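You operate a simulated robot arm through the tools that you are given. There is no shell and no other tool. Be economical: measure what you need, move in short steps, check, and stop when the job is done.

The job below is to be done with a simulated two-armed robot. You get a single attempt, and the scene is never put back.

## Task
Pick up the orange-handled roller with one hand, pass it to the other hand and put it on the top of the blue-legged bench.

It is judged by the outcome, as a careful person would: the job done as asked, and still so three seconds after it is handed in. It fails if anything else is knocked over, pushed out of place, dropped, spilled or broken.

## Robot
Two 7-joint arms with two-finger parallel grippers on one trunk, on a base that drives. Base frame: it is fixed to the floor where the robot stands at the start and does not move with it; the origin is under the middle of the robot, x ahead of it, y to its left, z up; the surface under the hand at the start is at about z = 850. Units: mm, degrees, N and s.
The left shoulder is at the start at [70, 130, 1126], the right one opposite. With the tool pointing down near the work surface each hand reaches from about 220 to 520 mm from the robot's upright axis, wherever it stands, measured 20 degrees to its own side. Places, roughly: top of the blue-legged bench [800, 4500, 800]. Payload 1.57 kg a hand.
The tool frame of a hand sits at the grasp point between the pads (the TCP): z along the fingers, y along the line on which they close. The tips reach 30 mm beyond it. The gripper opens to 80 mm. The fingers are 17 mm wide and 12 mm thick; the gripper's body (40 by 82 mm) begins 80 mm behind the TCP.
Orientation is that of the tool frame in the base frame, as a unit quaternion [w, x, y, z]. With the fingers straight down and closing along the base's y, the tool's x points along the base's -x, its y along +y and its z along -z.

## Interface
- The arms move only by the tool apply_moves. It takes "left_series", "right_series" or both (then of equal length, played together; a hand with none holds still); each is a list that holds one entry, the list of rows, each a list of 7 numbers: the shift along the tool's x, y, z in mm, then the turn, a rotation vector about the tool's x, y, z in degrees, then the gripper command, from -1 (shut) to 1 (fully open), values between in proportion. In form: [[[x, y, z, rx, ry, rz, fingers], ...]]. A call has 1 to 10 rows; each row shifts and turns the commanded pose from where the row before left it, along the tool's axes as they then stand. Each row takes 0.2 s and may step no farther than 50 mm and 8.6 degrees from the row before; otherwise, or with a gripper value out of range, the whole call is refused. Where a pose cannot be reached the arm comes as near as it can. A force on the tool above 40 N (or 10 N above the force at the start of the call, whichever is more), or a blocked arm, ends the call early, and 0.2 s more pass. The fingers move at their own pace (about 108 mm/s each) and stop on an object; they squeeze with about 35 N. The grip force told is the motor's: it shows also when the fingers shut on nothing. Time passes only in rows, and 0.2 s behind the last, so rows that do not move let the fingers close. It gives the time, the measured TCP pose, the force on the tool (base axes), the opening and the grip force at its end, in the units of the frame above (readings bear some noise), with the torque about the TCP (base axes, N m) and any sound that the robot's microphone picked up.
- Cameras (640 x 400 px; columns grow to the right, rows downward): "scene" is now at [135.7, -14, 1347.3]; the picture's right is [-0.17, -0.99, 0.00], its down [-0.63, 0.11, -0.77] and it looks along [0.76, -0.13, -0.64] (base axes); focal length 291 px, centre (320, 200). "left" rides on the left gripper at [72, 7, -122] in its tool frame; the picture's right is [-0.09, 1.00, 0.00], its down [-0.84, -0.08, -0.54] and it looks along [-0.54, -0.05, 0.84] (tool axes); focal length 238 px, centre (320, 200). "right" rides on the right gripper at [72, -7, -122] in its tool frame; the picture's right is [0.09, 1.00, 0.00], its down [-0.84, 0.08, -0.54] and it looks along [-0.54, 0.05, 0.84] (tool axes); focal length 238 px, centre (320, 200). There is no depth. A picture from a camera that has moved, and an enlarged one, comes with that camera's place and axes in the base frame and with its lens.
- snapshot(camera): a new picture of that camera. It takes no simulated time.
- move_column(by): slides the trunk up (or, below 0, down) by that many mm; the arms and the scene camera ride with it, the base frame stays. It gives what a move gives, with no picture.
- roll_base(legs): drives the robot by 1 to 6 legs, each [ahead, left, turn to the left] in mm, mm and degrees, along the robot's own axes; the way and the turn of a leg run together, so that a leg with both is an arc; at most 1500 mm and 180 degrees a leg. The arms and the cameras ride along, it lands a little off, and it stops where it bumps. It gives what a move gives.
- head_to(pan, tilt): turns the head with the scene camera to pan (to the left, within 86 degrees either way) and tilt (down, from -29 to 69), counted from straight ahead of the robot. It gives what a move gives.
- zoom(camera, box): a new picture of the part [left, top, right, bottom] of that camera's present view, enlarged. It takes no simulated time.
- job_done(): hands the job in; it is judged then, once.

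Go step by step. Nothing tells you exact positions but the pictures and the camera data: compare them with the known pose of the tool, close in by small moves and look again before you grip or let go. The budget is 120 turns and 108 pictures, counting those below and the enlarged ones. Unless the task says otherwise, let go and move clear before handing in, and close with one line.

The tools are called after ">>>" as a command line: name --argument value ..., lists and objects as JSON in quotes. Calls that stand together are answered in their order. apply_moves: Moves the arms, as the interface text tells. Its arguments: {"type":"object","properties":{"left_series":{"type":"array","items":{"type":"array","items":{"type":"array","items":{"type":"number"}}}},"right_series":{"type":"array","items":{"type":"array","items":{"type":"array","items":{"type":"number"}}}}},"required":[]} The other tools are called the same way: move_column (by) slides the trunk up or down; roll_base (legs) drives the base; head_to (pan, tilt) turns the head that bears the scene camera; snapshot (camera) takes a picture; zoom (camera, box) takes an enlarged picture of a part of a camera's view; job_done () hands the job in.

At the start:

```text
time: 0.0
left_tcp_pos: [368.6, 88.7, 1178.9]
left_tool_rot: [0.0, -0.001, 1.0, -0.001]
left_force: [-0.4, -0.3, 0.4]
left_moment: [-0.02, 0.01, -0.01]
left_opening: 80.0
left_finger_force: 0.0
right_tcp_pos: [405.6, -205.5, 1104.1]
right_tool_rot: [0.0, 0.001, 1.0, 0.0]
right_force: [0.3, -0.5, -0.3]
right_moment: [0.03, 0.01, 0.04]
right_opening: 80.1
right_finger_force: 0.0
trunk travel left (down, up): [-764.0, 176.0]
robot x, y, heading: [-3.9, -2.6, -0.1]
head pan, tilt: [-9.8, 39.9]
```

scene: 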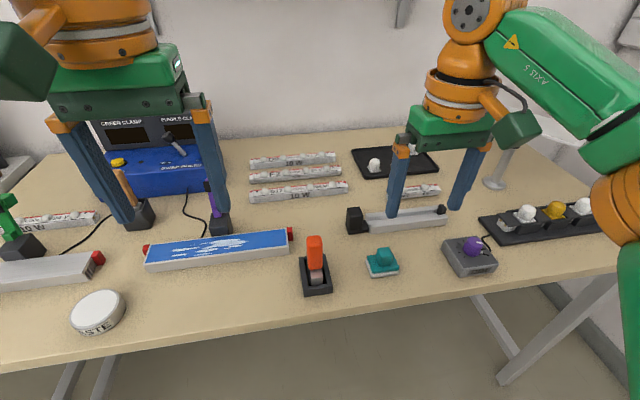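
right: 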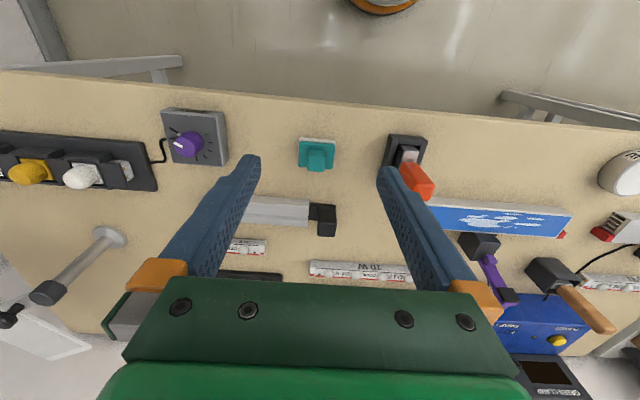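
left: 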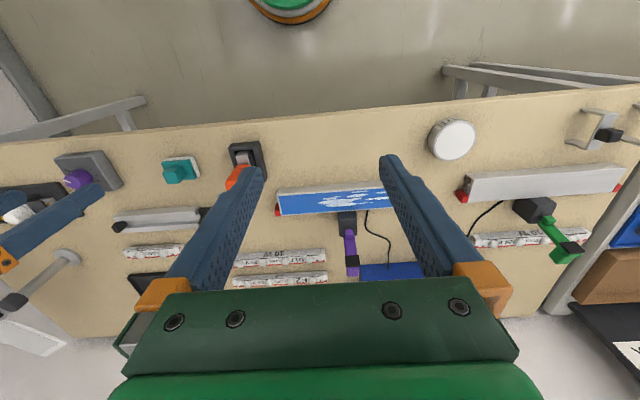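

I see a bench with many items; the orange-handled thing in a black cradle at about (315,265) in the scene view is likely the roller. I zoom in to check it.

>>> zoom --camera "scene" --box '[260, 210, 380, 310]'

>>> zoom --camera "scene" --box '[0, 140, 240, 300]'

>>> zoom --camera "right" --box '[340, 110, 480, 220]'

```text
4.00 times, centred on (320, 260) of scene
camera zoom: at [135.7, -14.0, 1347.3], right [-0.17, -0.99, 0.0], down [-0.63, 0.11, -0.77], along [0.76, -0.13, -0.64], focal length 1164 px, centre (320, -40)
```

zoom: 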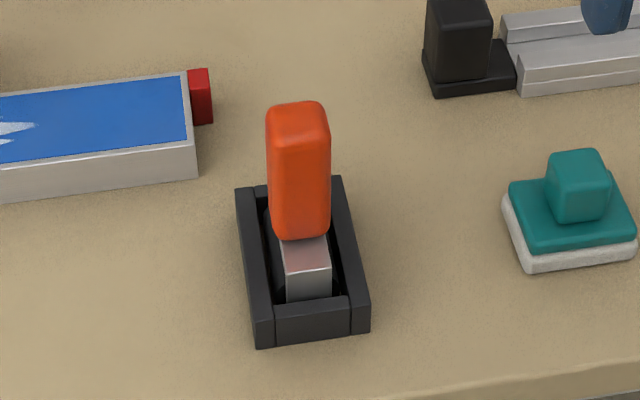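

```text
2.50 times, centred on (120, 220) of scene
camera zoom: at [135.7, -14.0, 1347.3], right [-0.17, -0.99, 0.0], down [-0.63, 0.11, -0.77], along [0.76, -0.13, -0.64], focal length 727 px, centre (820, 150)
```

zoom: 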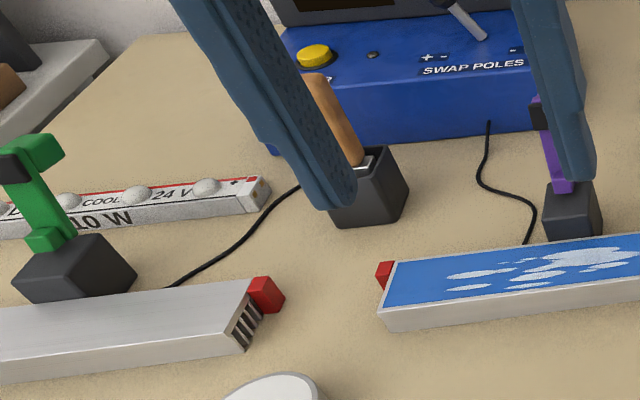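

```text
3.64 times, centred on (410, 165) of right
camera zoom: at [334.3, -212.4, 1227.0], right [-0.09, 1.0, 0.0], down [0.84, 0.08, 0.54], along [0.54, 0.05, -0.84], focal length 867 px, centre (-7, 327)
```

zoom: 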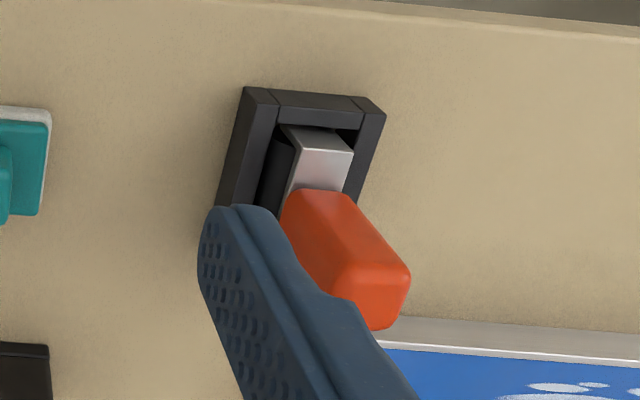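

The roller stands upright in its black holder. By triangulation the handle is at about (476,-62) and runs from z≈890 to 972, aligned with the base axes. I bring the right hand above it and move the left hand aside.

>>> apply_moves --right_series '[[[-23, 47, 0, 0, 0, 0, 1], [-23, 47, 0, 0, 0, 0, 1], [-24, 48, 0, 0, 0, 0, 1], [0, 0, 0, 0, 0, 0, 1]]]' --left_series '[[[0, 35, 0, 0, 0, 0, 1], [0, 35, 0, 0, 0, 0, 1], [0, 35, 0, 0, 0, 0, 1], [0, 0, 0, 0, 0, 0, 1]]]'

>>> snapshot --camera "right"

>>> snapshot --camera "scene"

```text
refused: row 1 steps farther than a row can; nothing moved
```

```text
101 pictures are left
camera right: at [334.3, -212.4, 1227.0], right [-0.09, 1.0, 0.0], down [0.84, 0.08, 0.54], along [0.54, 0.05, -0.84], focal length 238 px, centre (320, 200)
```

right: 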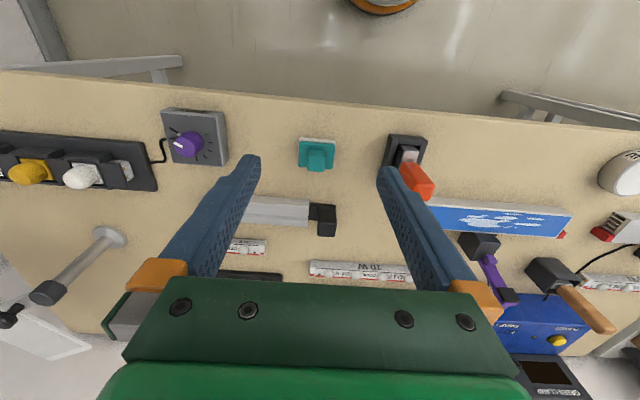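

```text
100 pictures are left
camera scene: at [135.7, -14.0, 1347.3], right [-0.17, -0.99, 0.0], down [-0.63, 0.11, -0.77], along [0.76, -0.13, -0.64], focal length 291 px, centre (320, 200)
```

scene: 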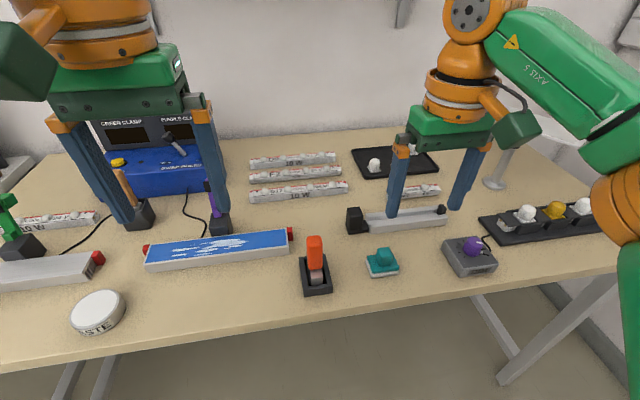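

The step was slightly over 50 mm and nothing moved. I repeat it in smaller rows.

>>> apply_moves --right_series '[[[-17.5, 35.5, 0, 0, 0, 0, 1], [-17.5, 35.5, 0, 0, 0, 0, 1], [-17.5, 35.5, 0, 0, 0, 0, 1], [-17.5, 35.5, 0, 0, 0, 0, 1], [0, 0, 0, 0, 0, 0, 1]]]' --left_series '[[[0, 35, 0, 0, 0, 0, 1], [0, 35, 0, 0, 0, 0, 1], [0, 35, 0, 0, 0, 0, 1], [0, 0, 0, 0, 0, 0, 1], [0, 0, 0, 0, 0, 0, 1]]]'

>>> snapshot --camera "right"

>>> snapshot --camera "scene"

```text
time: 1.2
left_tcp_pos: [366.0, 194.0, 1179.3]
left_tool_rot: [0.0, -0.001, 1.0, -0.001]
left_force: [0.3, 0.6, 0.1]
left_moment: [0.01, 0.0, -0.01]
left_opening: 79.9
left_finger_force: 0.1
right_tcp_pos: [440.5, -98.4, 1102.6]
right_tool_rot: [-0.001, 0.0, 1.0, 0.0]
right_force: [-0.6, -0.6, -0.1]
right_moment: [-0.01, 0.0, 0.02]
right_opening: 80.0
right_finger_force: 0.0
right hand out of reach, approached as far as the arm can: row 3, 4
trunk travel left (down, up): [-764.0, 176.0]
robot x, y, heading: [1.5, 2.7, -0.1]
head pan, tilt: [-9.8, 39.9]
```

```text
99 pictures are left
camera right: at [369.9, -105.8, 1224.8], right [-0.09, 1.0, 0.0], down [0.84, 0.08, 0.54], along [0.54, 0.05, -0.84], focal length 238 px, centre (320, 200)
```

right: 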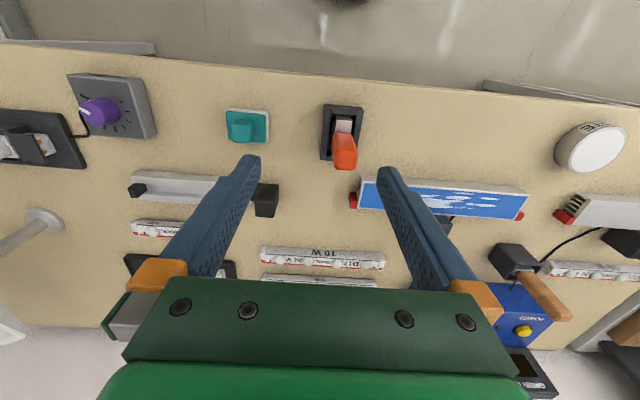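

```text
98 pictures are left
camera scene: at [136.1, -14.1, 1347.2], right [-0.17, -0.99, 0.0], down [-0.63, 0.11, -0.77], along [0.76, -0.13, -0.64], focal length 291 px, centre (320, 200)
```

scene: 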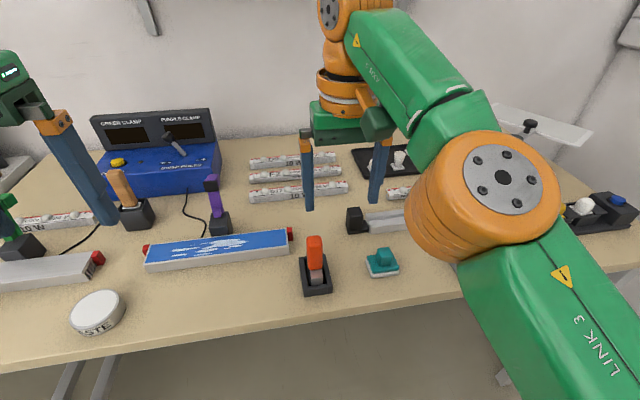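

That pose was out of reach, so I shift the base 80 mm left to put the roller in the right hand's good zone.

>>> roll_base --legs '[[0, 80, 0]]'

>>> apply_moves --right_series '[[[0, 0, 0, 0, 0, 0, 1]]]'

>>> snapshot --camera "right"

>>> snapshot --camera "scene"

```text
time: 2.3
left_tcp_pos: [367.6, 269.5, 1180.0]
left_tool_rot: [0.0, 0.0, 1.0, 0.002]
left_force: [-0.7, 0.2, 0.5]
left_moment: [0.0, 0.0, -0.02]
left_opening: 79.8
left_finger_force: 0.1
right_tcp_pos: [440.3, -24.6, 1101.3]
right_tool_rot: [0.001, 0.002, 1.0, 0.003]
right_force: [0.3, -0.2, -0.1]
right_moment: [0.02, 0.01, 0.04]
right_opening: 80.1
right_finger_force: 0.1
trunk travel left (down, up): [-764.0, 176.0]
robot x, y, heading: [-2.9, 80.7, -0.1]
head pan, tilt: [-9.8, 39.9]
```

```text
time: 2.7
left_tcp_pos: [367.3, 274.3, 1180.2]
left_tool_rot: [0.001, 0.0, 1.0, -0.001]
left_force: [0.7, -0.2, 0.0]
left_moment: [0.0, 0.0, 0.03]
left_opening: 79.9
left_finger_force: 0.2
right_tcp_pos: [441.3, -18.3, 1101.8]
right_tool_rot: [0.001, 0.001, 1.0, 0.0]
right_force: [-0.4, 0.3, 0.3]
right_moment: [0.05, 0.0, 0.01]
right_opening: 80.0
right_finger_force: 0.0
trunk travel left (down, up): [-764.0, 176.0]
robot x, y, heading: [-0.8, 84.7, 0.0]
head pan, tilt: [-9.8, 39.9]
```

```text
97 pictures are left
camera right: at [369.5, -26.5, 1225.0], right [-0.09, 1.0, 0.0], down [0.84, 0.07, 0.54], along [0.54, 0.05, -0.84], focal length 238 px, centre (320, 200)
```

right: 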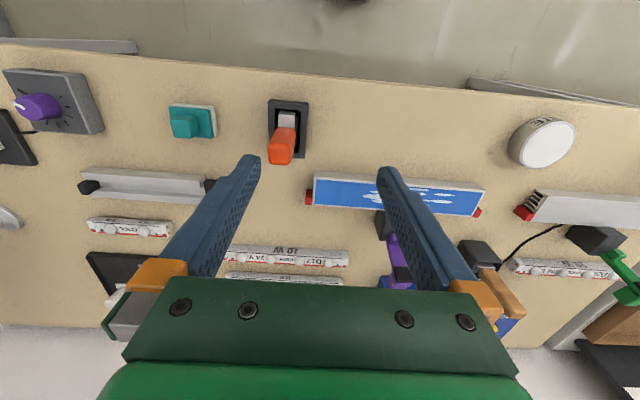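

```text
96 pictures are left
camera scene: at [135.7, 65.8, 1347.2], right [-0.17, -0.99, 0.0], down [-0.63, 0.11, -0.77], along [0.76, -0.13, -0.64], focal length 291 px, centre (320, 200)
```

scene: 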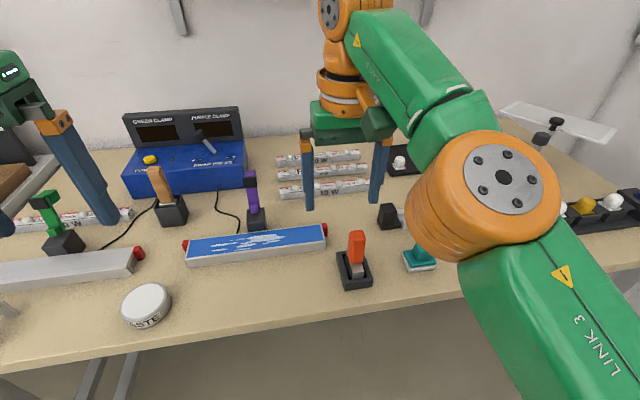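

The right TCP is at about (441,-19,1102). I move it to (476,-62) and lower it to about 1020, keeping the tips above the handle.

>>> apply_moves --right_series '[[[0, -22, 0, 0, 0, 0, 1], [0, -21, 20, 0, 0, 0, 1], [-18, 0, 30, 0, 0, 0, 1], [-17, 0, 30, 0, 0, 0, 1], [0, 0, 0, 0, 0, 0, 1]]]'

>>> snapshot --camera "right"

>>> snapshot --camera "scene"

```text
time: 3.9
left_tcp_pos: [367.0, 273.9, 1180.4]
left_tool_rot: [0.001, 0.001, 1.0, -0.001]
left_force: [-0.4, 0.0, -0.2]
left_moment: [-0.03, -0.01, -0.01]
left_opening: 79.8
left_finger_force: 0.0
right_tcp_pos: [474.8, -62.4, 1022.8]
right_tool_rot: [0.001, 0.002, 1.0, 0.0]
right_force: [-0.2, 0.1, 0.6]
right_moment: [-0.02, -0.01, 0.01]
right_opening: 79.7
right_finger_force: 0.0
trunk travel left (down, up): [-764.0, 176.0]
robot x, y, heading: [0.4, 80.5, 0.1]
head pan, tilt: [-9.8, 39.9]
```

```text
95 pictures are left
camera right: at [403.7, -69.7, 1145.2], right [-0.09, 1.0, 0.0], down [0.84, 0.07, 0.54], along [0.54, 0.05, -0.84], focal length 238 px, centre (320, 200)
```

right: 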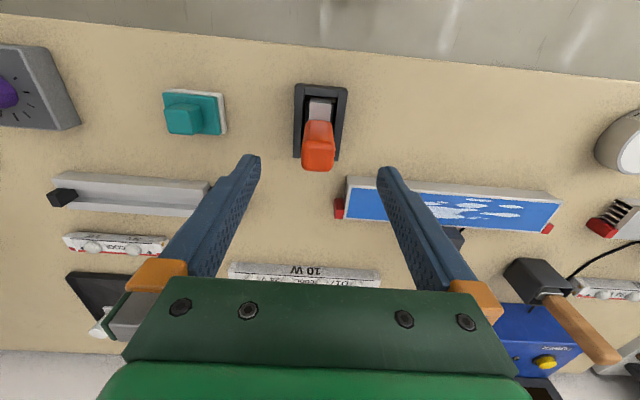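

```text
94 pictures are left
camera scene: at [135.1, 65.4, 1347.3], right [-0.17, -0.99, 0.0], down [-0.63, 0.11, -0.77], along [0.76, -0.13, -0.64], focal length 291 px, centre (320, 200)
```

scene: 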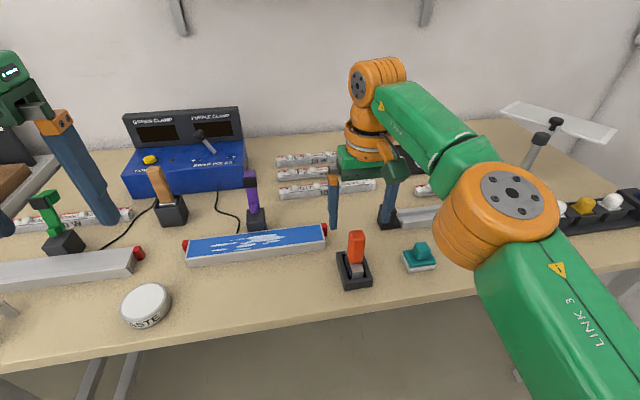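

>>> zoom --camera "right" --box '[270, 70, 370, 190]'

>>> zoom --camera "scene" --box '[300, 170, 420, 300]'

```text
3.33 times, centred on (320, 130) of right
camera zoom: at [403.7, -69.7, 1145.2], right [-0.09, 1.0, 0.0], down [0.84, 0.07, 0.54], along [0.54, 0.05, -0.84], focal length 794 px, centre (320, 433)
```

zoom: 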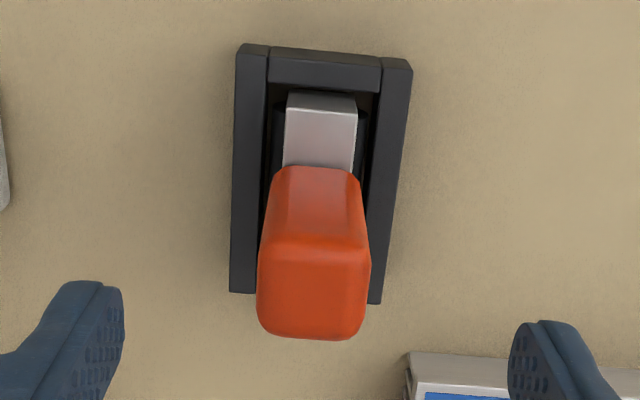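

```text
3.08 times, centred on (360, 235) of scene
camera zoom: at [135.1, 65.4, 1347.3], right [-0.17, -0.99, 0.0], down [-0.63, 0.11, -0.77], along [0.76, -0.13, -0.64], focal length 895 px, centre (197, 92)
```

zoom: 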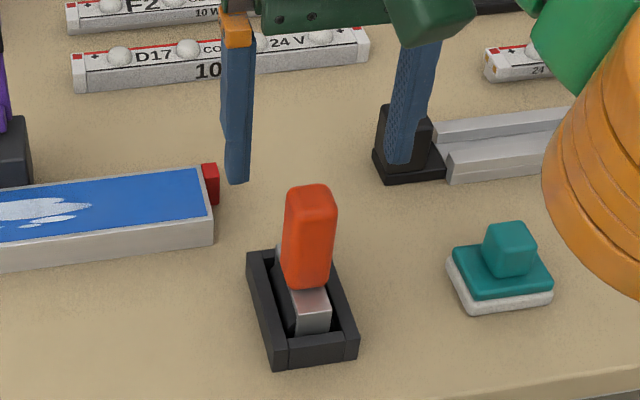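

The handle's top centre is at (476,-64,972), so the hand is aligned. I lower to z≈960 with the fingers open, then close.

>>> apply_moves --right_series '[[[-1, -2, 30, 0, 0, 0, 1], [0, 0, 32, 0, 0, 0, 1], [0, 0, 0, 0, 0, 0, 1]]]'

>>> snapshot --camera "right"

>>> snapshot --camera "scene"

```text
time: 4.7
left_tcp_pos: [366.9, 275.3, 1180.1]
left_tool_rot: [0.001, 0.0, 1.0, -0.001]
left_force: [-0.2, -0.9, 0.1]
left_moment: [0.01, 0.0, 0.07]
left_opening: 80.2
left_finger_force: 0.0
right_tcp_pos: [475.5, -65.0, 959.1]
right_tool_rot: [0.001, 0.002, 1.0, 0.0]
right_force: [-0.1, -0.1, 0.1]
right_moment: [0.03, -0.03, 0.0]
right_opening: 79.7
right_finger_force: 0.2
trunk travel left (down, up): [-764.0, 176.0]
robot x, y, heading: [0.9, 80.2, -0.1]
head pan, tilt: [-9.8, 39.9]
```

```text
91 pictures are left
camera right: at [404.8, -71.6, 1083.4], right [-0.09, 1.0, 0.0], down [0.84, 0.07, 0.54], along [0.54, 0.05, -0.84], focal length 238 px, centre (320, 200)
```

right: 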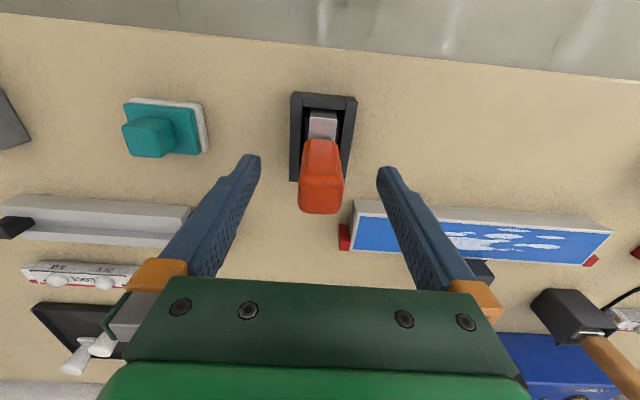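

```text
90 pictures are left
camera scene: at [135.3, 66.5, 1347.3], right [-0.17, -0.99, 0.0], down [-0.63, 0.11, -0.77], along [0.76, -0.13, -0.64], focal length 291 px, centre (320, 200)
```

scene: 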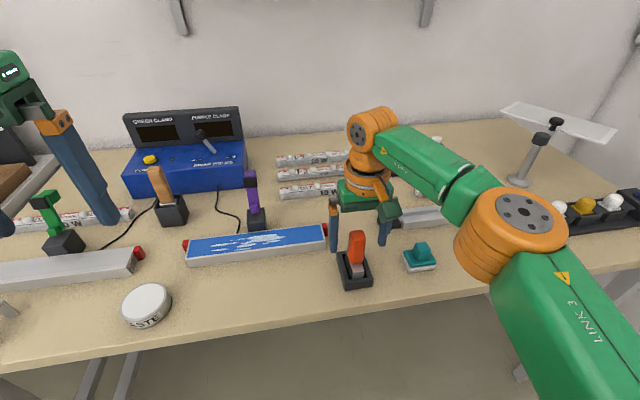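

>>> zoom --camera "right" --box '[260, 80, 380, 220]'

>>> zoom --camera "scene" --box '[310, 180, 420, 300]'

```text
2.86 times, centred on (320, 150) of right
camera zoom: at [404.8, -71.6, 1083.4], right [-0.09, 1.0, 0.0], down [0.84, 0.07, 0.54], along [0.54, 0.05, -0.84], focal length 681 px, centre (320, 343)
```

zoom: 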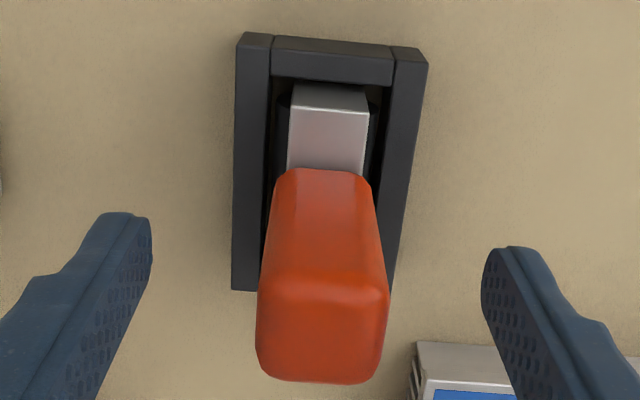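

```text
3.33 times, centred on (365, 240) of scene
camera zoom: at [135.3, 66.5, 1347.3], right [-0.17, -0.99, 0.0], down [-0.63, 0.11, -0.77], along [0.76, -0.13, -0.64], focal length 970 px, centre (170, 67)
```

zoom: 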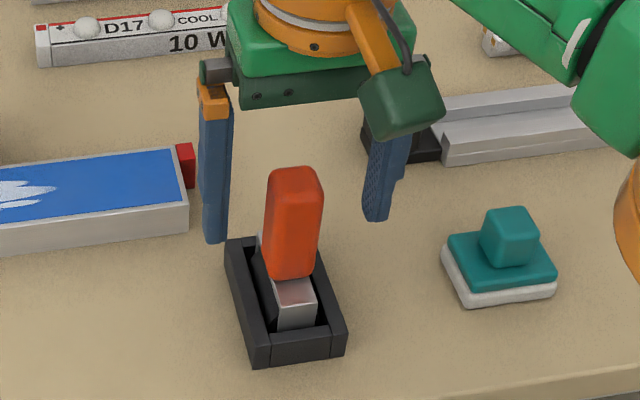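

The handle sits between the pads with its centre at x≈476 and top at z≈972. I close the fingers.

>>> apply_moves --right_series '[[[0, 0, 0, 0, 0, 0, 0], [0, 0, 0, 0, 0, 0, -0.5], [0, 0, 0, 0, 0, 0, -1], [0, 0, 0, 0, 0, 0, -1]]]'

>>> apply_moves --right_series '[[[0, 0, -15, 0, 0, 0, -1], [0, 0, -25, 0, 0, 0, -1], [0, 0, -30, 0, 0, 0, -1], [0, 0, 0, 0, 0, 0, -1]]]'

>>> snapshot --camera "scene"

>>> snapshot --camera "right"

```text
time: 5.7
left_tcp_pos: [369.1, 273.2, 1179.7]
left_tool_rot: [0.001, -0.001, 1.0, -0.001]
left_force: [-0.1, 0.7, 0.1]
left_moment: [0.02, 0.0, -0.02]
left_opening: 80.2
left_finger_force: 0.1
right_tcp_pos: [476.3, -65.4, 960.3]
right_tool_rot: [0.0, 0.002, 1.0, 0.0]
right_force: [0.8, 0.1, 0.2]
right_moment: [0.03, 0.03, 0.0]
right_opening: 27.5
right_finger_force: 34.8
trunk travel left (down, up): [-764.0, 176.0]
robot x, y, heading: [1.0, 80.0, 0.0]
head pan, tilt: [-9.8, 39.9]
```

```text
time: 6.7
left_tcp_pos: [368.4, 273.6, 1179.3]
left_tool_rot: [0.0, 0.0, 1.0, -0.001]
left_force: [-0.1, 0.1, 0.0]
left_moment: [0.0, 0.02, -0.02]
left_opening: 80.2
left_finger_force: 0.2
right_tcp_pos: [475.6, -65.9, 1030.4]
right_tool_rot: [0.002, 0.001, 1.0, 0.0]
right_force: [-0.3, 0.4, -2.4]
right_moment: [-0.02, 0.03, -0.02]
right_opening: 27.8
right_finger_force: 35.4
trunk travel left (down, up): [-764.0, 176.0]
robot x, y, heading: [1.2, 79.2, 0.0]
head pan, tilt: [-9.8, 39.9]
```

```text
87 pictures are left
camera scene: at [136.3, 65.9, 1347.2], right [-0.17, -0.99, 0.0], down [-0.63, 0.11, -0.77], along [0.76, -0.13, -0.64], focal length 291 px, centre (320, 200)
```

scene: 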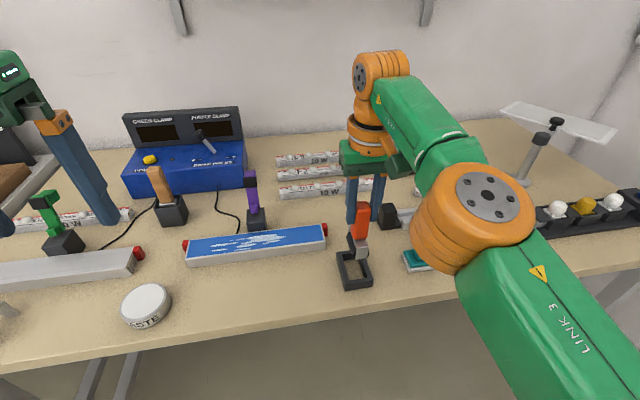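

```text
86 pictures are left
camera right: at [404.7, -72.4, 1152.7], right [-0.09, 1.0, 0.0], down [0.84, 0.08, 0.54], along [0.54, 0.05, -0.84], focal length 238 px, centre (320, 200)
```

right: 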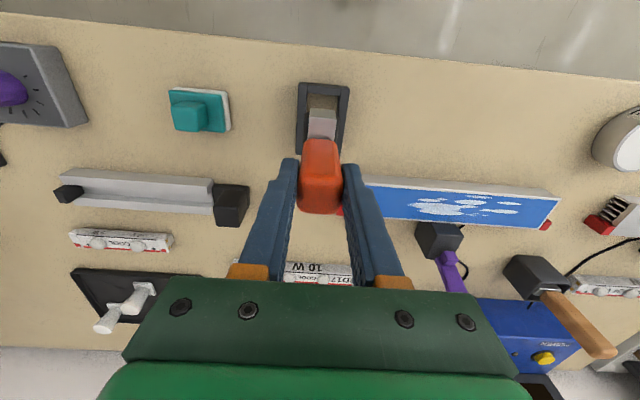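

The roller is lifted: the opening is 28 mm and the hand carries about 2.4 N. I raise it clear and zoom in on its lower part.

>>> apply_moves --right_series '[[[0, 0, -35, 0, 0, 0, -1], [0, 0, -35, 0, 0, 0, -1], [20, 0, -20, 0, 0, 0, -1], [20, 0, -10, 0, 0, 0, -1], [20, 0, 0, 0, 0, 0, -1], [0, 0, 0, 0, 0, 0, -1]]]'

>>> zoom --camera "scene" --box '[240, 80, 480, 300]'

```text
time: 8.1
left_tcp_pos: [368.1, 274.8, 1178.7]
left_tool_rot: [0.001, 0.0, 1.0, -0.001]
left_force: [0.0, -0.5, 0.2]
left_moment: [-0.01, 0.0, -0.02]
left_opening: 79.9
left_finger_force: 0.0
right_tcp_pos: [418.6, -61.2, 1109.4]
right_tool_rot: [0.0, 0.002, 1.0, 0.0]
right_force: [0.2, -0.1, -1.8]
right_moment: [0.0, 0.06, 0.02]
right_opening: 27.7
right_finger_force: 34.8
right hand out of reach, approached as far as the arm can: row 1, 2, 3, 4
trunk travel left (down, up): [-764.0, 176.0]
robot x, y, heading: [-1.6, 80.1, 0.4]
head pan, tilt: [-9.8, 39.9]
```

```text
1.82 times, centred on (360, 190) of scene
camera zoom: at [136.5, 66.9, 1347.2], right [-0.17, -0.99, 0.0], down [-0.63, 0.11, -0.77], along [0.76, -0.13, -0.64], focal length 529 px, centre (247, 218)
```

zoom: 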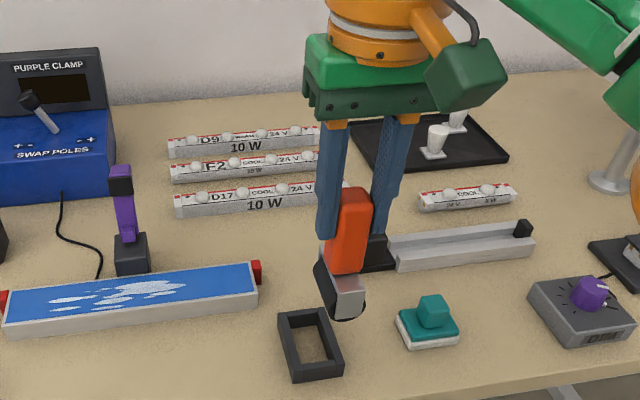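

The roller is held well. It is a grey bracket with a black wheel. I now look left for the route and the blue-legged bench.

>>> head_to --pan 80 --tilt 15

>>> snapshot --camera "scene"

>>> head_to --pan 50 --tilt 15

>>> snapshot --camera "scene"

```text
time: 9.7
left_tcp_pos: [367.4, 273.0, 1179.2]
left_tool_rot: [0.001, 0.0, 1.0, -0.001]
left_force: [-0.4, 0.1, 0.4]
left_moment: [-0.02, 0.0, 0.0]
left_opening: 80.1
left_finger_force: 0.1
right_tcp_pos: [419.5, -63.9, 1109.4]
right_tool_rot: [0.0, 0.002, 1.0, 0.0]
right_force: [0.7, -0.2, -2.2]
right_moment: [-0.03, 0.0, 0.0]
right_opening: 27.5
right_finger_force: 35.2
trunk travel left (down, up): [-764.0, 176.0]
robot x, y, heading: [-3.1, 81.3, -0.1]
head pan, tilt: [80.0, 15.0]
```

```text
84 pictures are left
camera scene: at [68.8, 172.4, 1386.7], right [0.98, -0.18, 0.0], down [-0.05, -0.25, -0.97], along [0.17, 0.95, -0.26], focal length 291 px, centre (320, 200)
```

scene: 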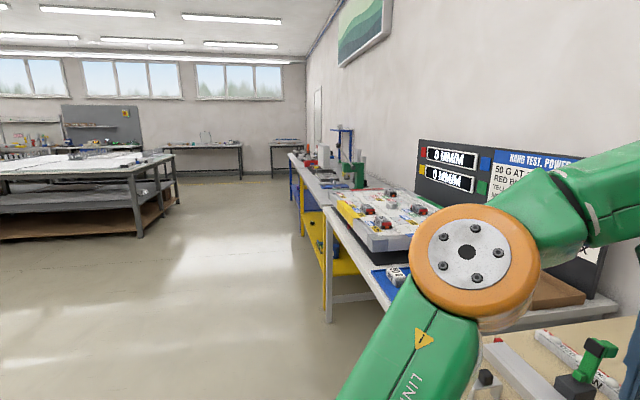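

```text
time: 10.7
left_tcp_pos: [368.5, 273.5, 1179.6]
left_tool_rot: [0.001, 0.0, 1.0, -0.001]
left_force: [-0.7, -0.4, 0.8]
left_moment: [-0.03, -0.04, 0.01]
left_opening: 79.8
left_finger_force: 0.0
right_tcp_pos: [418.1, -63.6, 1110.0]
right_tool_rot: [0.0, 0.001, 1.0, 0.0]
right_force: [0.2, -0.2, -1.0]
right_moment: [-0.01, 0.02, 0.0]
right_opening: 27.7
right_finger_force: 34.8
trunk travel left (down, up): [-764.0, 176.0]
robot x, y, heading: [3.5, 80.0, -0.2]
head pan, tilt: [50.0, 15.0]
```

```text
83 pictures are left
camera scene: at [112.3, 152.0, 1386.7], right [0.77, -0.64, 0.0], down [-0.17, -0.2, -0.97], along [0.62, 0.74, -0.26], focal length 291 px, centre (320, 200)
```

scene: 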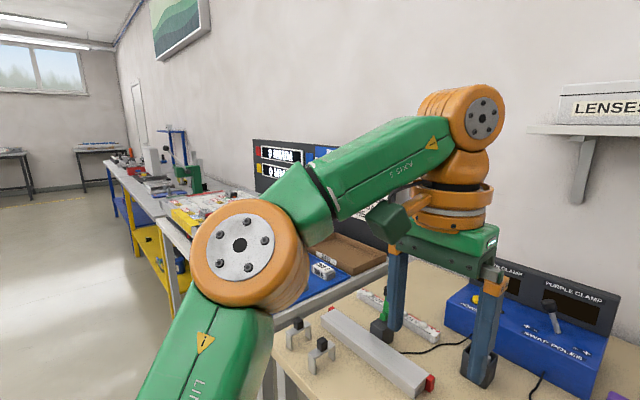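

The way left is clear between the wall benches and an island table at about x=-1400. I back off 400 mm into free space for the handover, then check.

>>> roll_base --legs '[[-400, 0, 0]]'

>>> head_to --pan 0 --tilt 35

>>> snapshot --camera "scene"

```text
time: 13.1
left_tcp_pos: [-27.2, 272.7, 1178.2]
left_tool_rot: [0.0, 0.002, 1.0, -0.001]
left_force: [-0.3, -0.6, 0.1]
left_moment: [0.0, 0.01, -0.01]
left_opening: 80.0
left_finger_force: 0.1
right_tcp_pos: [22.1, -64.2, 1109.0]
right_tool_rot: [-0.001, 0.004, 1.0, 0.001]
right_force: [-0.1, -0.2, -1.9]
right_moment: [0.03, 0.02, 0.0]
right_opening: 27.5
right_finger_force: 35.1
trunk travel left (down, up): [-764.0, 176.0]
robot x, y, heading: [-401.4, 83.4, -0.4]
head pan, tilt: [50.0, 15.0]
```

```text
time: 14.3
left_tcp_pos: [-28.5, 274.0, 1179.6]
left_tool_rot: [0.0, 0.002, 1.0, -0.001]
left_force: [-0.2, -0.1, -0.3]
left_moment: [0.02, -0.02, 0.01]
left_opening: 80.0
left_finger_force: 0.2
right_tcp_pos: [20.3, -63.6, 1110.2]
right_tool_rot: [0.0, 0.004, 1.0, -0.001]
right_force: [0.1, -0.1, -1.5]
right_moment: [0.02, 0.0, -0.01]
right_opening: 27.5
right_finger_force: 35.4
trunk travel left (down, up): [-764.0, 176.0]
robot x, y, heading: [-396.9, 81.9, -0.7]
head pan, tilt: [0.0, 35.0]
```

```text
82 pictures are left
camera scene: at [-257.8, 81.4, 1354.7], right [-0.01, -1.0, 0.0], down [-0.57, 0.0, -0.82], along [0.82, 0.0, -0.57], focal length 291 px, centre (320, 200)
```

scene: 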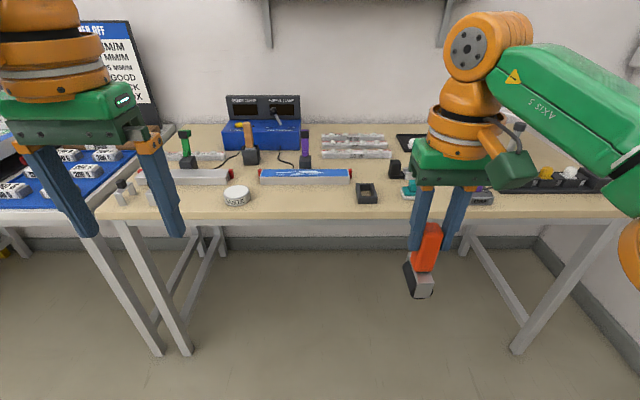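

Both hands are clear of the bench. For the handover the right tool will turn to point left, holding the roller horizontal, and the left hand will then grip the lower half of the handle from above. I start the turn.

>>> apply_moves --right_series '[[[0, 0, 0, -8.5, 0, 0, -1], [0, 0, 0, -8.5, 0, 0, -1], [0, 0, 0, -8.5, 0, 0, -1], [0, 0, 0, -8.5, 0, 0, -1], [0, 0, 0, -8.5, 0, 0, -1], [0, 0, 0, -8.5, 0, 0, -1], [0, 0, 0, -8.5, 0, 0, -1], [0, 0, 0, -8.5, 0, 0, -1], [0, 0, 0, -8.5, 0, 0, -1], [0, 0, 0, -8.5, 0, 0, -1]]]' --left_series '[[[0, 0, 0, 0, 0, 8.5, 1], [0, 0, 0, 0, 0, 8.5, 1], [0, 0, 0, 0, 0, 8.5, 1], [0, 0, 0, 0, 0, 8.5, 1], [0, 0, 0, 0, 0, 8.5, 1], [0, 0, 0, 0, 0, 8.5, 1], [0, 0, 0, 0, 0, 8.5, 1], [0, 0, 0, 0, 0, 8.5, 1], [0, 0, 0, 0, 0, 8.5, 1], [0, 0, 0, 0, 0, 8.5, 1]]]'

>>> snapshot --camera "scene"

```text
time: 16.5
left_tcp_pos: [-141.7, 189.6, 1093.9]
left_tool_rot: [0.002, 0.678, 0.735, 0.0]
left_force: [0.1, -0.3, -0.4]
left_moment: [0.02, 0.0, 0.02]
left_opening: 80.1
left_finger_force: 0.1
left hand out of reach, approached as far as the arm can: row 3, 4, 5, 6, 7, 8, 9, 10
right_tcp_pos: [19.6, -64.5, 1110.8]
right_tool_rot: [0.003, 0.002, 0.736, 0.677]
right_force: [0.5, -0.7, 0.5]
right_moment: [-0.01, 0.0, 0.02]
right_opening: 0.0
right_finger_force: 21.7
trunk travel left (down, up): [-764.0, 176.0]
robot x, y, heading: [-398.0, 85.3, -0.3]
head pan, tilt: [0.0, 35.0]
```

```text
81 pictures are left
camera scene: at [-258.3, 80.6, 1354.7], right [-0.01, -1.0, 0.0], down [-0.57, 0.0, -0.82], along [0.82, -0.01, -0.57], focal length 291 px, centre (320, 200)
```

scene: 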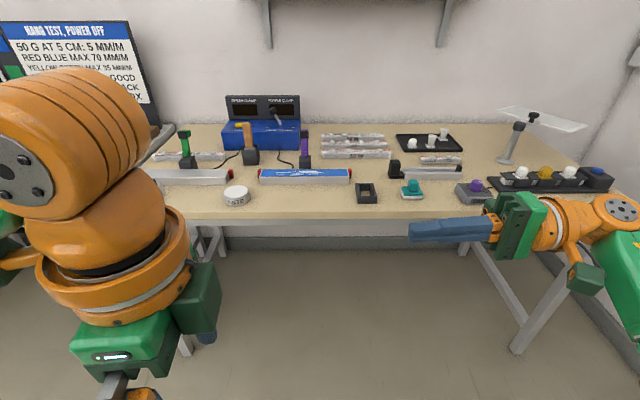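

The right gripper has closed on nothing, so the roller fell during the turn. I look for it on the floor.

>>> head_to --pan 0 --tilt 65

>>> snapshot --camera "scene"

>>> snapshot --camera "left"

>>> snapshot --camera "right"

```text
time: 17.5
left_tcp_pos: [-141.2, 190.2, 1093.6]
left_tool_rot: [0.001, 0.677, 0.736, 0.0]
left_force: [-0.8, 0.0, -0.7]
left_moment: [-0.04, 0.0, -0.02]
left_opening: 79.7
left_finger_force: 0.1
right_tcp_pos: [19.5, -62.9, 1110.0]
right_tool_rot: [0.003, 0.002, 0.737, 0.676]
right_force: [-0.5, -0.5, -1.0]
right_moment: [0.0, -0.03, -0.02]
right_opening: 0.1
right_finger_force: 21.1
trunk travel left (down, up): [-764.0, 176.0]
robot x, y, heading: [-401.7, 80.9, -0.5]
head pan, tilt: [0.0, 65.0]
```

```text
80 pictures are left
camera scene: at [-285.8, 81.6, 1314.9], right [-0.01, -1.0, 0.0], down [-0.91, 0.01, -0.42], along [0.42, 0.0, -0.91], focal length 291 px, centre (320, 200)
```

scene: 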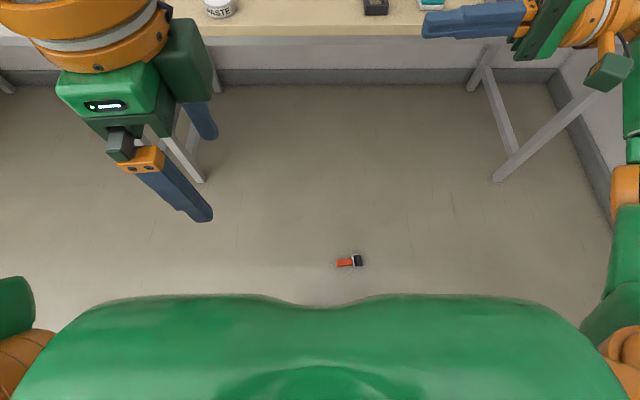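

```text
79 pictures are left
camera left: at [-142.2, 262.8, 1216.2], right [1.0, -0.01, 0.0], down [-0.01, -0.84, 0.54], along [0.0, -0.54, -0.84], focal length 238 px, centre (320, 200)
```

left: 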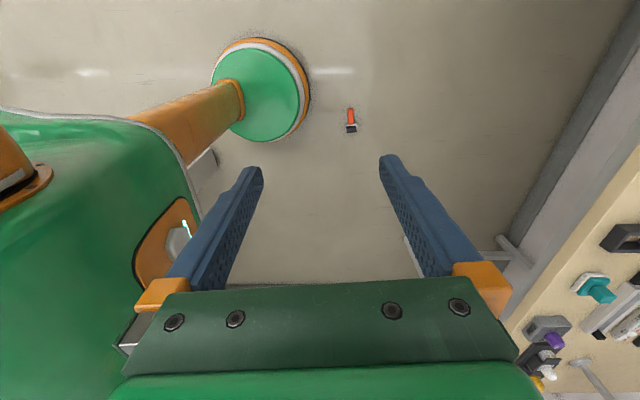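

```text
78 pictures are left
camera right: at [-52.5, -185.4, 1114.9], right [-0.09, 0.09, 0.99], down [0.83, -0.54, 0.13], along [0.55, 0.84, -0.02], focal length 238 px, centre (320, 200)
```

right: 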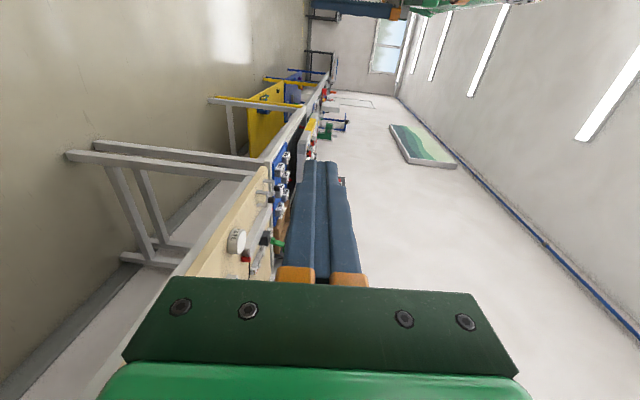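

The roller lies on the floor at about (11,-50), right where it slipped. I bring both hands back to pointing straight down, away from anything, and then take a close look at it.

>>> apply_moves --left_series '[[[0, 0, 0, 0, 0, -8.5, 1], [0, 0, 0, 0, 0, -8.5, 1], [0, 0, 0, 0, 0, -8.5, 1], [0, 0, 0, 0, 0, -8.5, 1], [0, 0, 0, 0, 0, -8.5, 1], [0, 0, 0, 0, 0, -8.5, 1], [0, 0, 0, 0, 0, -8.5, 1], [0, 0, 0, 0, 0, -8.5, 1], [0, 0, 0, 0, 0, -8.5, 1], [0, 0, 0, 0, 0, -8.5, 1]]]' --right_series '[[[0, 0, 0, 8.5, 0, 0, -1], [0, 0, 0, 8.5, 0, 0, -1], [0, 0, 0, 8.5, 0, 0, -1], [0, 0, 0, 8.5, 0, 0, -1], [0, 0, 0, 8.5, 0, 0, -1], [0, 0, 0, 8.5, 0, 0, -1], [0, 0, 0, 8.5, 0, 0, -1], [0, 0, 0, 8.5, 0, 0, -1], [0, 0, 0, 8.5, 0, 0, 0], [0, 0, 0, 8.5, 0, 0, 1]]]'

>>> zoom --camera "scene" --box '[310, 235, 390, 285]'

>>> snapshot --camera "right"

```text
time: 19.7
left_tcp_pos: [-142.8, 192.1, 1093.8]
left_tool_rot: [0.001, 0.001, 1.0, -0.001]
left_force: [0.2, 0.2, 0.1]
left_moment: [-0.06, 0.01, -0.01]
left_opening: 80.1
left_finger_force: 0.0
right_tcp_pos: [19.6, -62.0, 1110.3]
right_tool_rot: [-0.001, 0.004, 1.0, -0.001]
right_force: [0.3, 0.9, 0.0]
right_moment: [0.03, -0.03, 0.02]
right_opening: 79.8
right_finger_force: 0.1
trunk travel left (down, up): [-764.0, 176.0]
robot x, y, heading: [-398.7, 80.7, -0.3]
head pan, tilt: [0.0, 65.0]
```

```text
8.00 times, centred on (350, 260) of scene
camera zoom: at [-285.9, 83.0, 1314.8], right [-0.01, -1.0, 0.0], down [-0.91, 0.01, -0.42], along [0.42, 0.0, -0.91], focal length 2327 px, centre (80, -280)
```

zoom: 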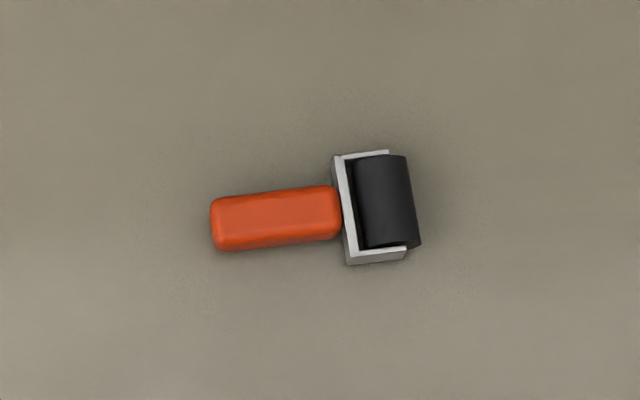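

```text
76 pictures are left
camera right: at [-52.0, -68.7, 1233.2], right [-0.08, 1.0, 0.0], down [0.84, 0.07, 0.54], along [0.54, 0.04, -0.84], focal length 238 px, centre (320, 200)
```

right: 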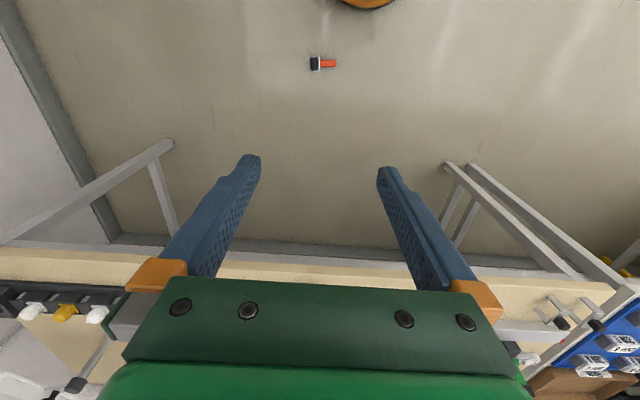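

The roller lies flat with the handle tip toward +y and the wheel and bracket toward -y at about (9,-83). I plan to lower the trunk, grip the bracket end with the right hand, and then have the left take the handle. I lower the trunk now.

>>> move_column --by -500

>>> apply_moves --right_series '[[[15, 0, 20, 0, 0, -8.5, 1], [15, 0, 20, 0, 0, -8.5, 1], [0, 0, 20, 0, 0, -8.5, 1], [0, 0, 20, 0, 0, -8.5, 1], [0, 0, 20, 0, 0, -8.5, 1], [0, 0, 0, 0, 0, -8.5, 1], [0, 0, 0, 0, 0, -8.5, 1], [0, 0, 0, 0, 0, -8.5, 1], [0, 0, 0, 0, 0, -8.5, 1], [0, 0, 0, 0, 0, -8.5, 1]]]'

>>> snapshot --camera "scene"

>>> snapshot --camera "right"

```text
refused: -500 is not a number from -400 to 400
```

```text
time: 21.9
left_tcp_pos: [-142.3, 190.7, 1095.6]
left_tool_rot: [0.001, 0.002, 1.0, -0.001]
left_force: [0.1, -0.6, -1.2]
left_moment: [0.02, 0.02, -0.02]
left_opening: 80.1
left_finger_force: 0.1
right_tcp_pos: [-63.0, -16.3, 1026.4]
right_tool_rot: [0.001, -0.534, 0.845, -0.002]
right_force: [0.5, -0.1, -1.0]
right_moment: [0.01, -0.02, 0.02]
right_opening: 79.8
right_finger_force: 0.0
right hand out of reach, approached as far as the arm can: row 6, 7, 8, 9
trunk travel left (down, up): [-764.0, 176.0]
robot x, y, heading: [-397.1, 81.7, -0.7]
head pan, tilt: [0.0, 65.0]
```

```text
75 pictures are left
camera scene: at [-286.7, 82.6, 1314.9], right [-0.01, -1.0, 0.0], down [-0.91, 0.01, -0.42], along [0.42, 0.0, -0.91], focal length 291 px, centre (320, 200)
```

scene: 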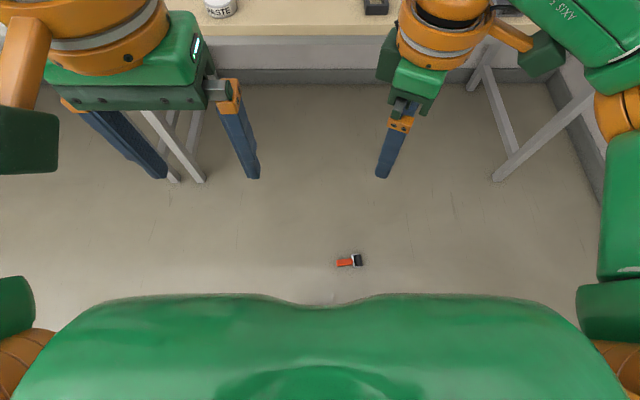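

```text
74 pictures are left
camera right: at [-87.5, -84.1, 1149.6], right [-0.94, 0.34, 0.0], down [0.29, 0.79, 0.54], along [0.19, 0.51, -0.84], focal length 238 px, centre (320, 200)
```

right: 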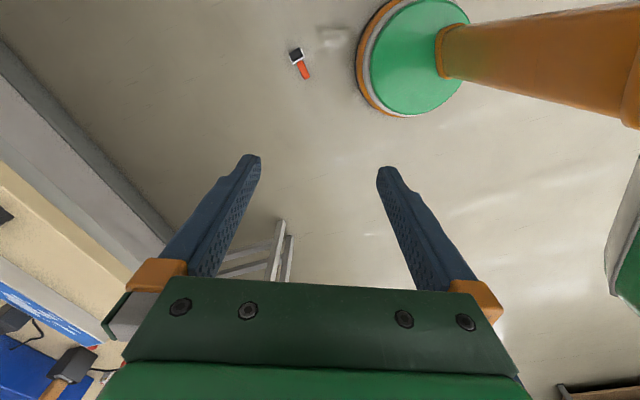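

The outward yaw of the right hand stopped at about 65°. I try the other direction to learn its range.

>>> apply_moves --right_series '[[[0, 0, 0, 0, 0, 8.5, 1], [0, 0, 0, 0, 0, 8.5, 1], [0, 0, 0, 0, 0, 8.5, 1], [0, 0, 0, 0, 0, 8.5, 1], [0, 0, 0, 0, 0, 8.5, 1], [0, 0, 0, 0, 0, 8.5, 1], [0, 0, 0, 0, 0, 8.5, 1], [0, 0, 0, 0, 0, 8.5, 1], [0, 0, 0, 0, 0, 8.5, 1], [0, 0, 0, 0, 0, 8.5, 1]]]'

>>> apply_moves --right_series '[[[0, 0, 0, 0, 0, 8.5, 1], [0, 0, 0, 0, 0, 8.5, 1], [0, 0, 0, 0, 0, 8.5, 1], [0, 0, 0, 0, 0, 8.5, 1], [0, 0, 0, 0, 0, 8.5, 1], [0, 0, 0, 0, 0, 8.5, 1], [0, 0, 0, 0, 0, 8.5, 1], [0, 0, 0, 0, 0, 8.5, 1]]]'

>>> move_column --by -400

>>> snapshot --camera "scene"

```text
time: 24.1
left_tcp_pos: [-140.5, 191.5, 1094.6]
left_tool_rot: [0.001, 0.002, 1.0, -0.001]
left_force: [0.4, -0.3, -0.1]
left_moment: [-0.01, 0.02, 0.02]
left_opening: 80.0
left_finger_force: 0.1
right_tcp_pos: [-63.3, -16.7, 1026.9]
right_tool_rot: [0.001, 0.179, 0.984, 0.0]
right_force: [-0.2, 0.1, 0.1]
right_moment: [0.02, 0.0, -0.02]
right_opening: 79.8
right_finger_force: 0.0
trunk travel left (down, up): [-764.0, 176.0]
robot x, y, heading: [-399.3, 79.9, -0.2]
head pan, tilt: [0.0, 65.0]
```

```text
time: 25.9
left_tcp_pos: [-140.6, 190.8, 1095.7]
left_tool_rot: [0.001, 0.003, 1.0, -0.001]
left_force: [0.4, -0.2, -0.4]
left_moment: [-0.01, 0.01, 0.03]
left_opening: 80.1
left_finger_force: 0.1
right_tcp_pos: [-62.9, -17.8, 1027.1]
right_tool_rot: [0.0, 0.699, 0.715, 0.001]
right_force: [0.6, -0.2, -0.8]
right_moment: [0.0, 0.0, 0.01]
right_opening: 79.9
right_finger_force: 0.1
trunk travel left (down, up): [-764.0, 176.0]
robot x, y, heading: [-400.6, 85.2, -0.3]
head pan, tilt: [0.0, 65.0]
```

```text
time: 29.7
left_tcp_pos: [-141.3, 189.9, 694.0]
left_tool_rot: [0.001, 0.002, 1.0, -0.001]
left_force: [-0.7, 0.4, -0.2]
left_moment: [0.0, 0.02, 0.0]
left_opening: 79.9
left_finger_force: 0.0
right_tcp_pos: [-62.3, -17.4, 627.0]
right_tool_rot: [0.0, 0.698, 0.716, 0.0]
right_force: [0.5, 0.5, -0.4]
right_moment: [0.01, 0.01, 0.02]
right_opening: 80.1
right_finger_force: 0.1
trunk travel left (down, up): [-364.0, 576.0]
robot x, y, heading: [-398.1, 79.1, -0.3]
head pan, tilt: [0.0, 65.0]
```

```text
73 pictures are left
camera scene: at [-285.9, 81.6, 914.9], right [-0.01, -1.0, 0.0], down [-0.91, 0.01, -0.42], along [0.42, 0.0, -0.91], focal length 291 px, centre (320, 200)
```

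scene: 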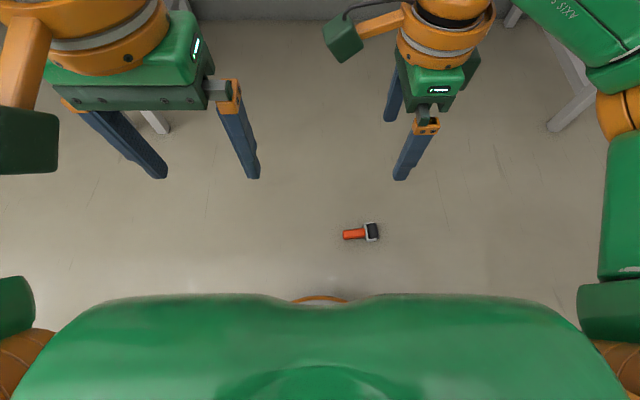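

The right hand yaws inward by 90° without trouble. I zoom on the roller from this lower viewpoint to measure it precisely.

>>> zoom --camera "scene" --box '[320, 207, 400, 257]'

>>> snapshot --camera "right"

```text
8.00 times, centred on (360, 232) of scene
camera zoom: at [-285.9, 81.6, 914.9], right [-0.01, -1.0, 0.0], down [-0.91, 0.01, -0.42], along [0.42, 0.0, -0.91], focal length 2327 px, centre (0, -56)
```

zoom: 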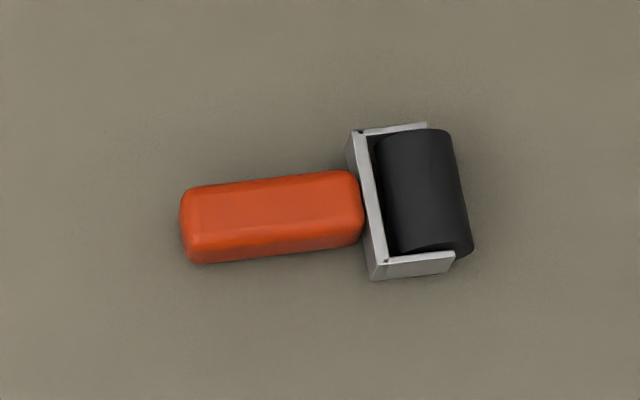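

```text
71 pictures are left
camera right: at [-70.6, 54.3, 749.7], right [0.99, 0.12, 0.0], down [0.1, -0.83, 0.54], along [0.07, -0.54, -0.84], focal length 238 px, centre (320, 200)
```

right: 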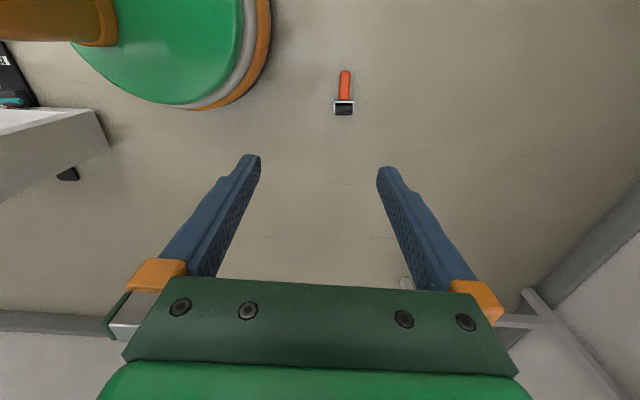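

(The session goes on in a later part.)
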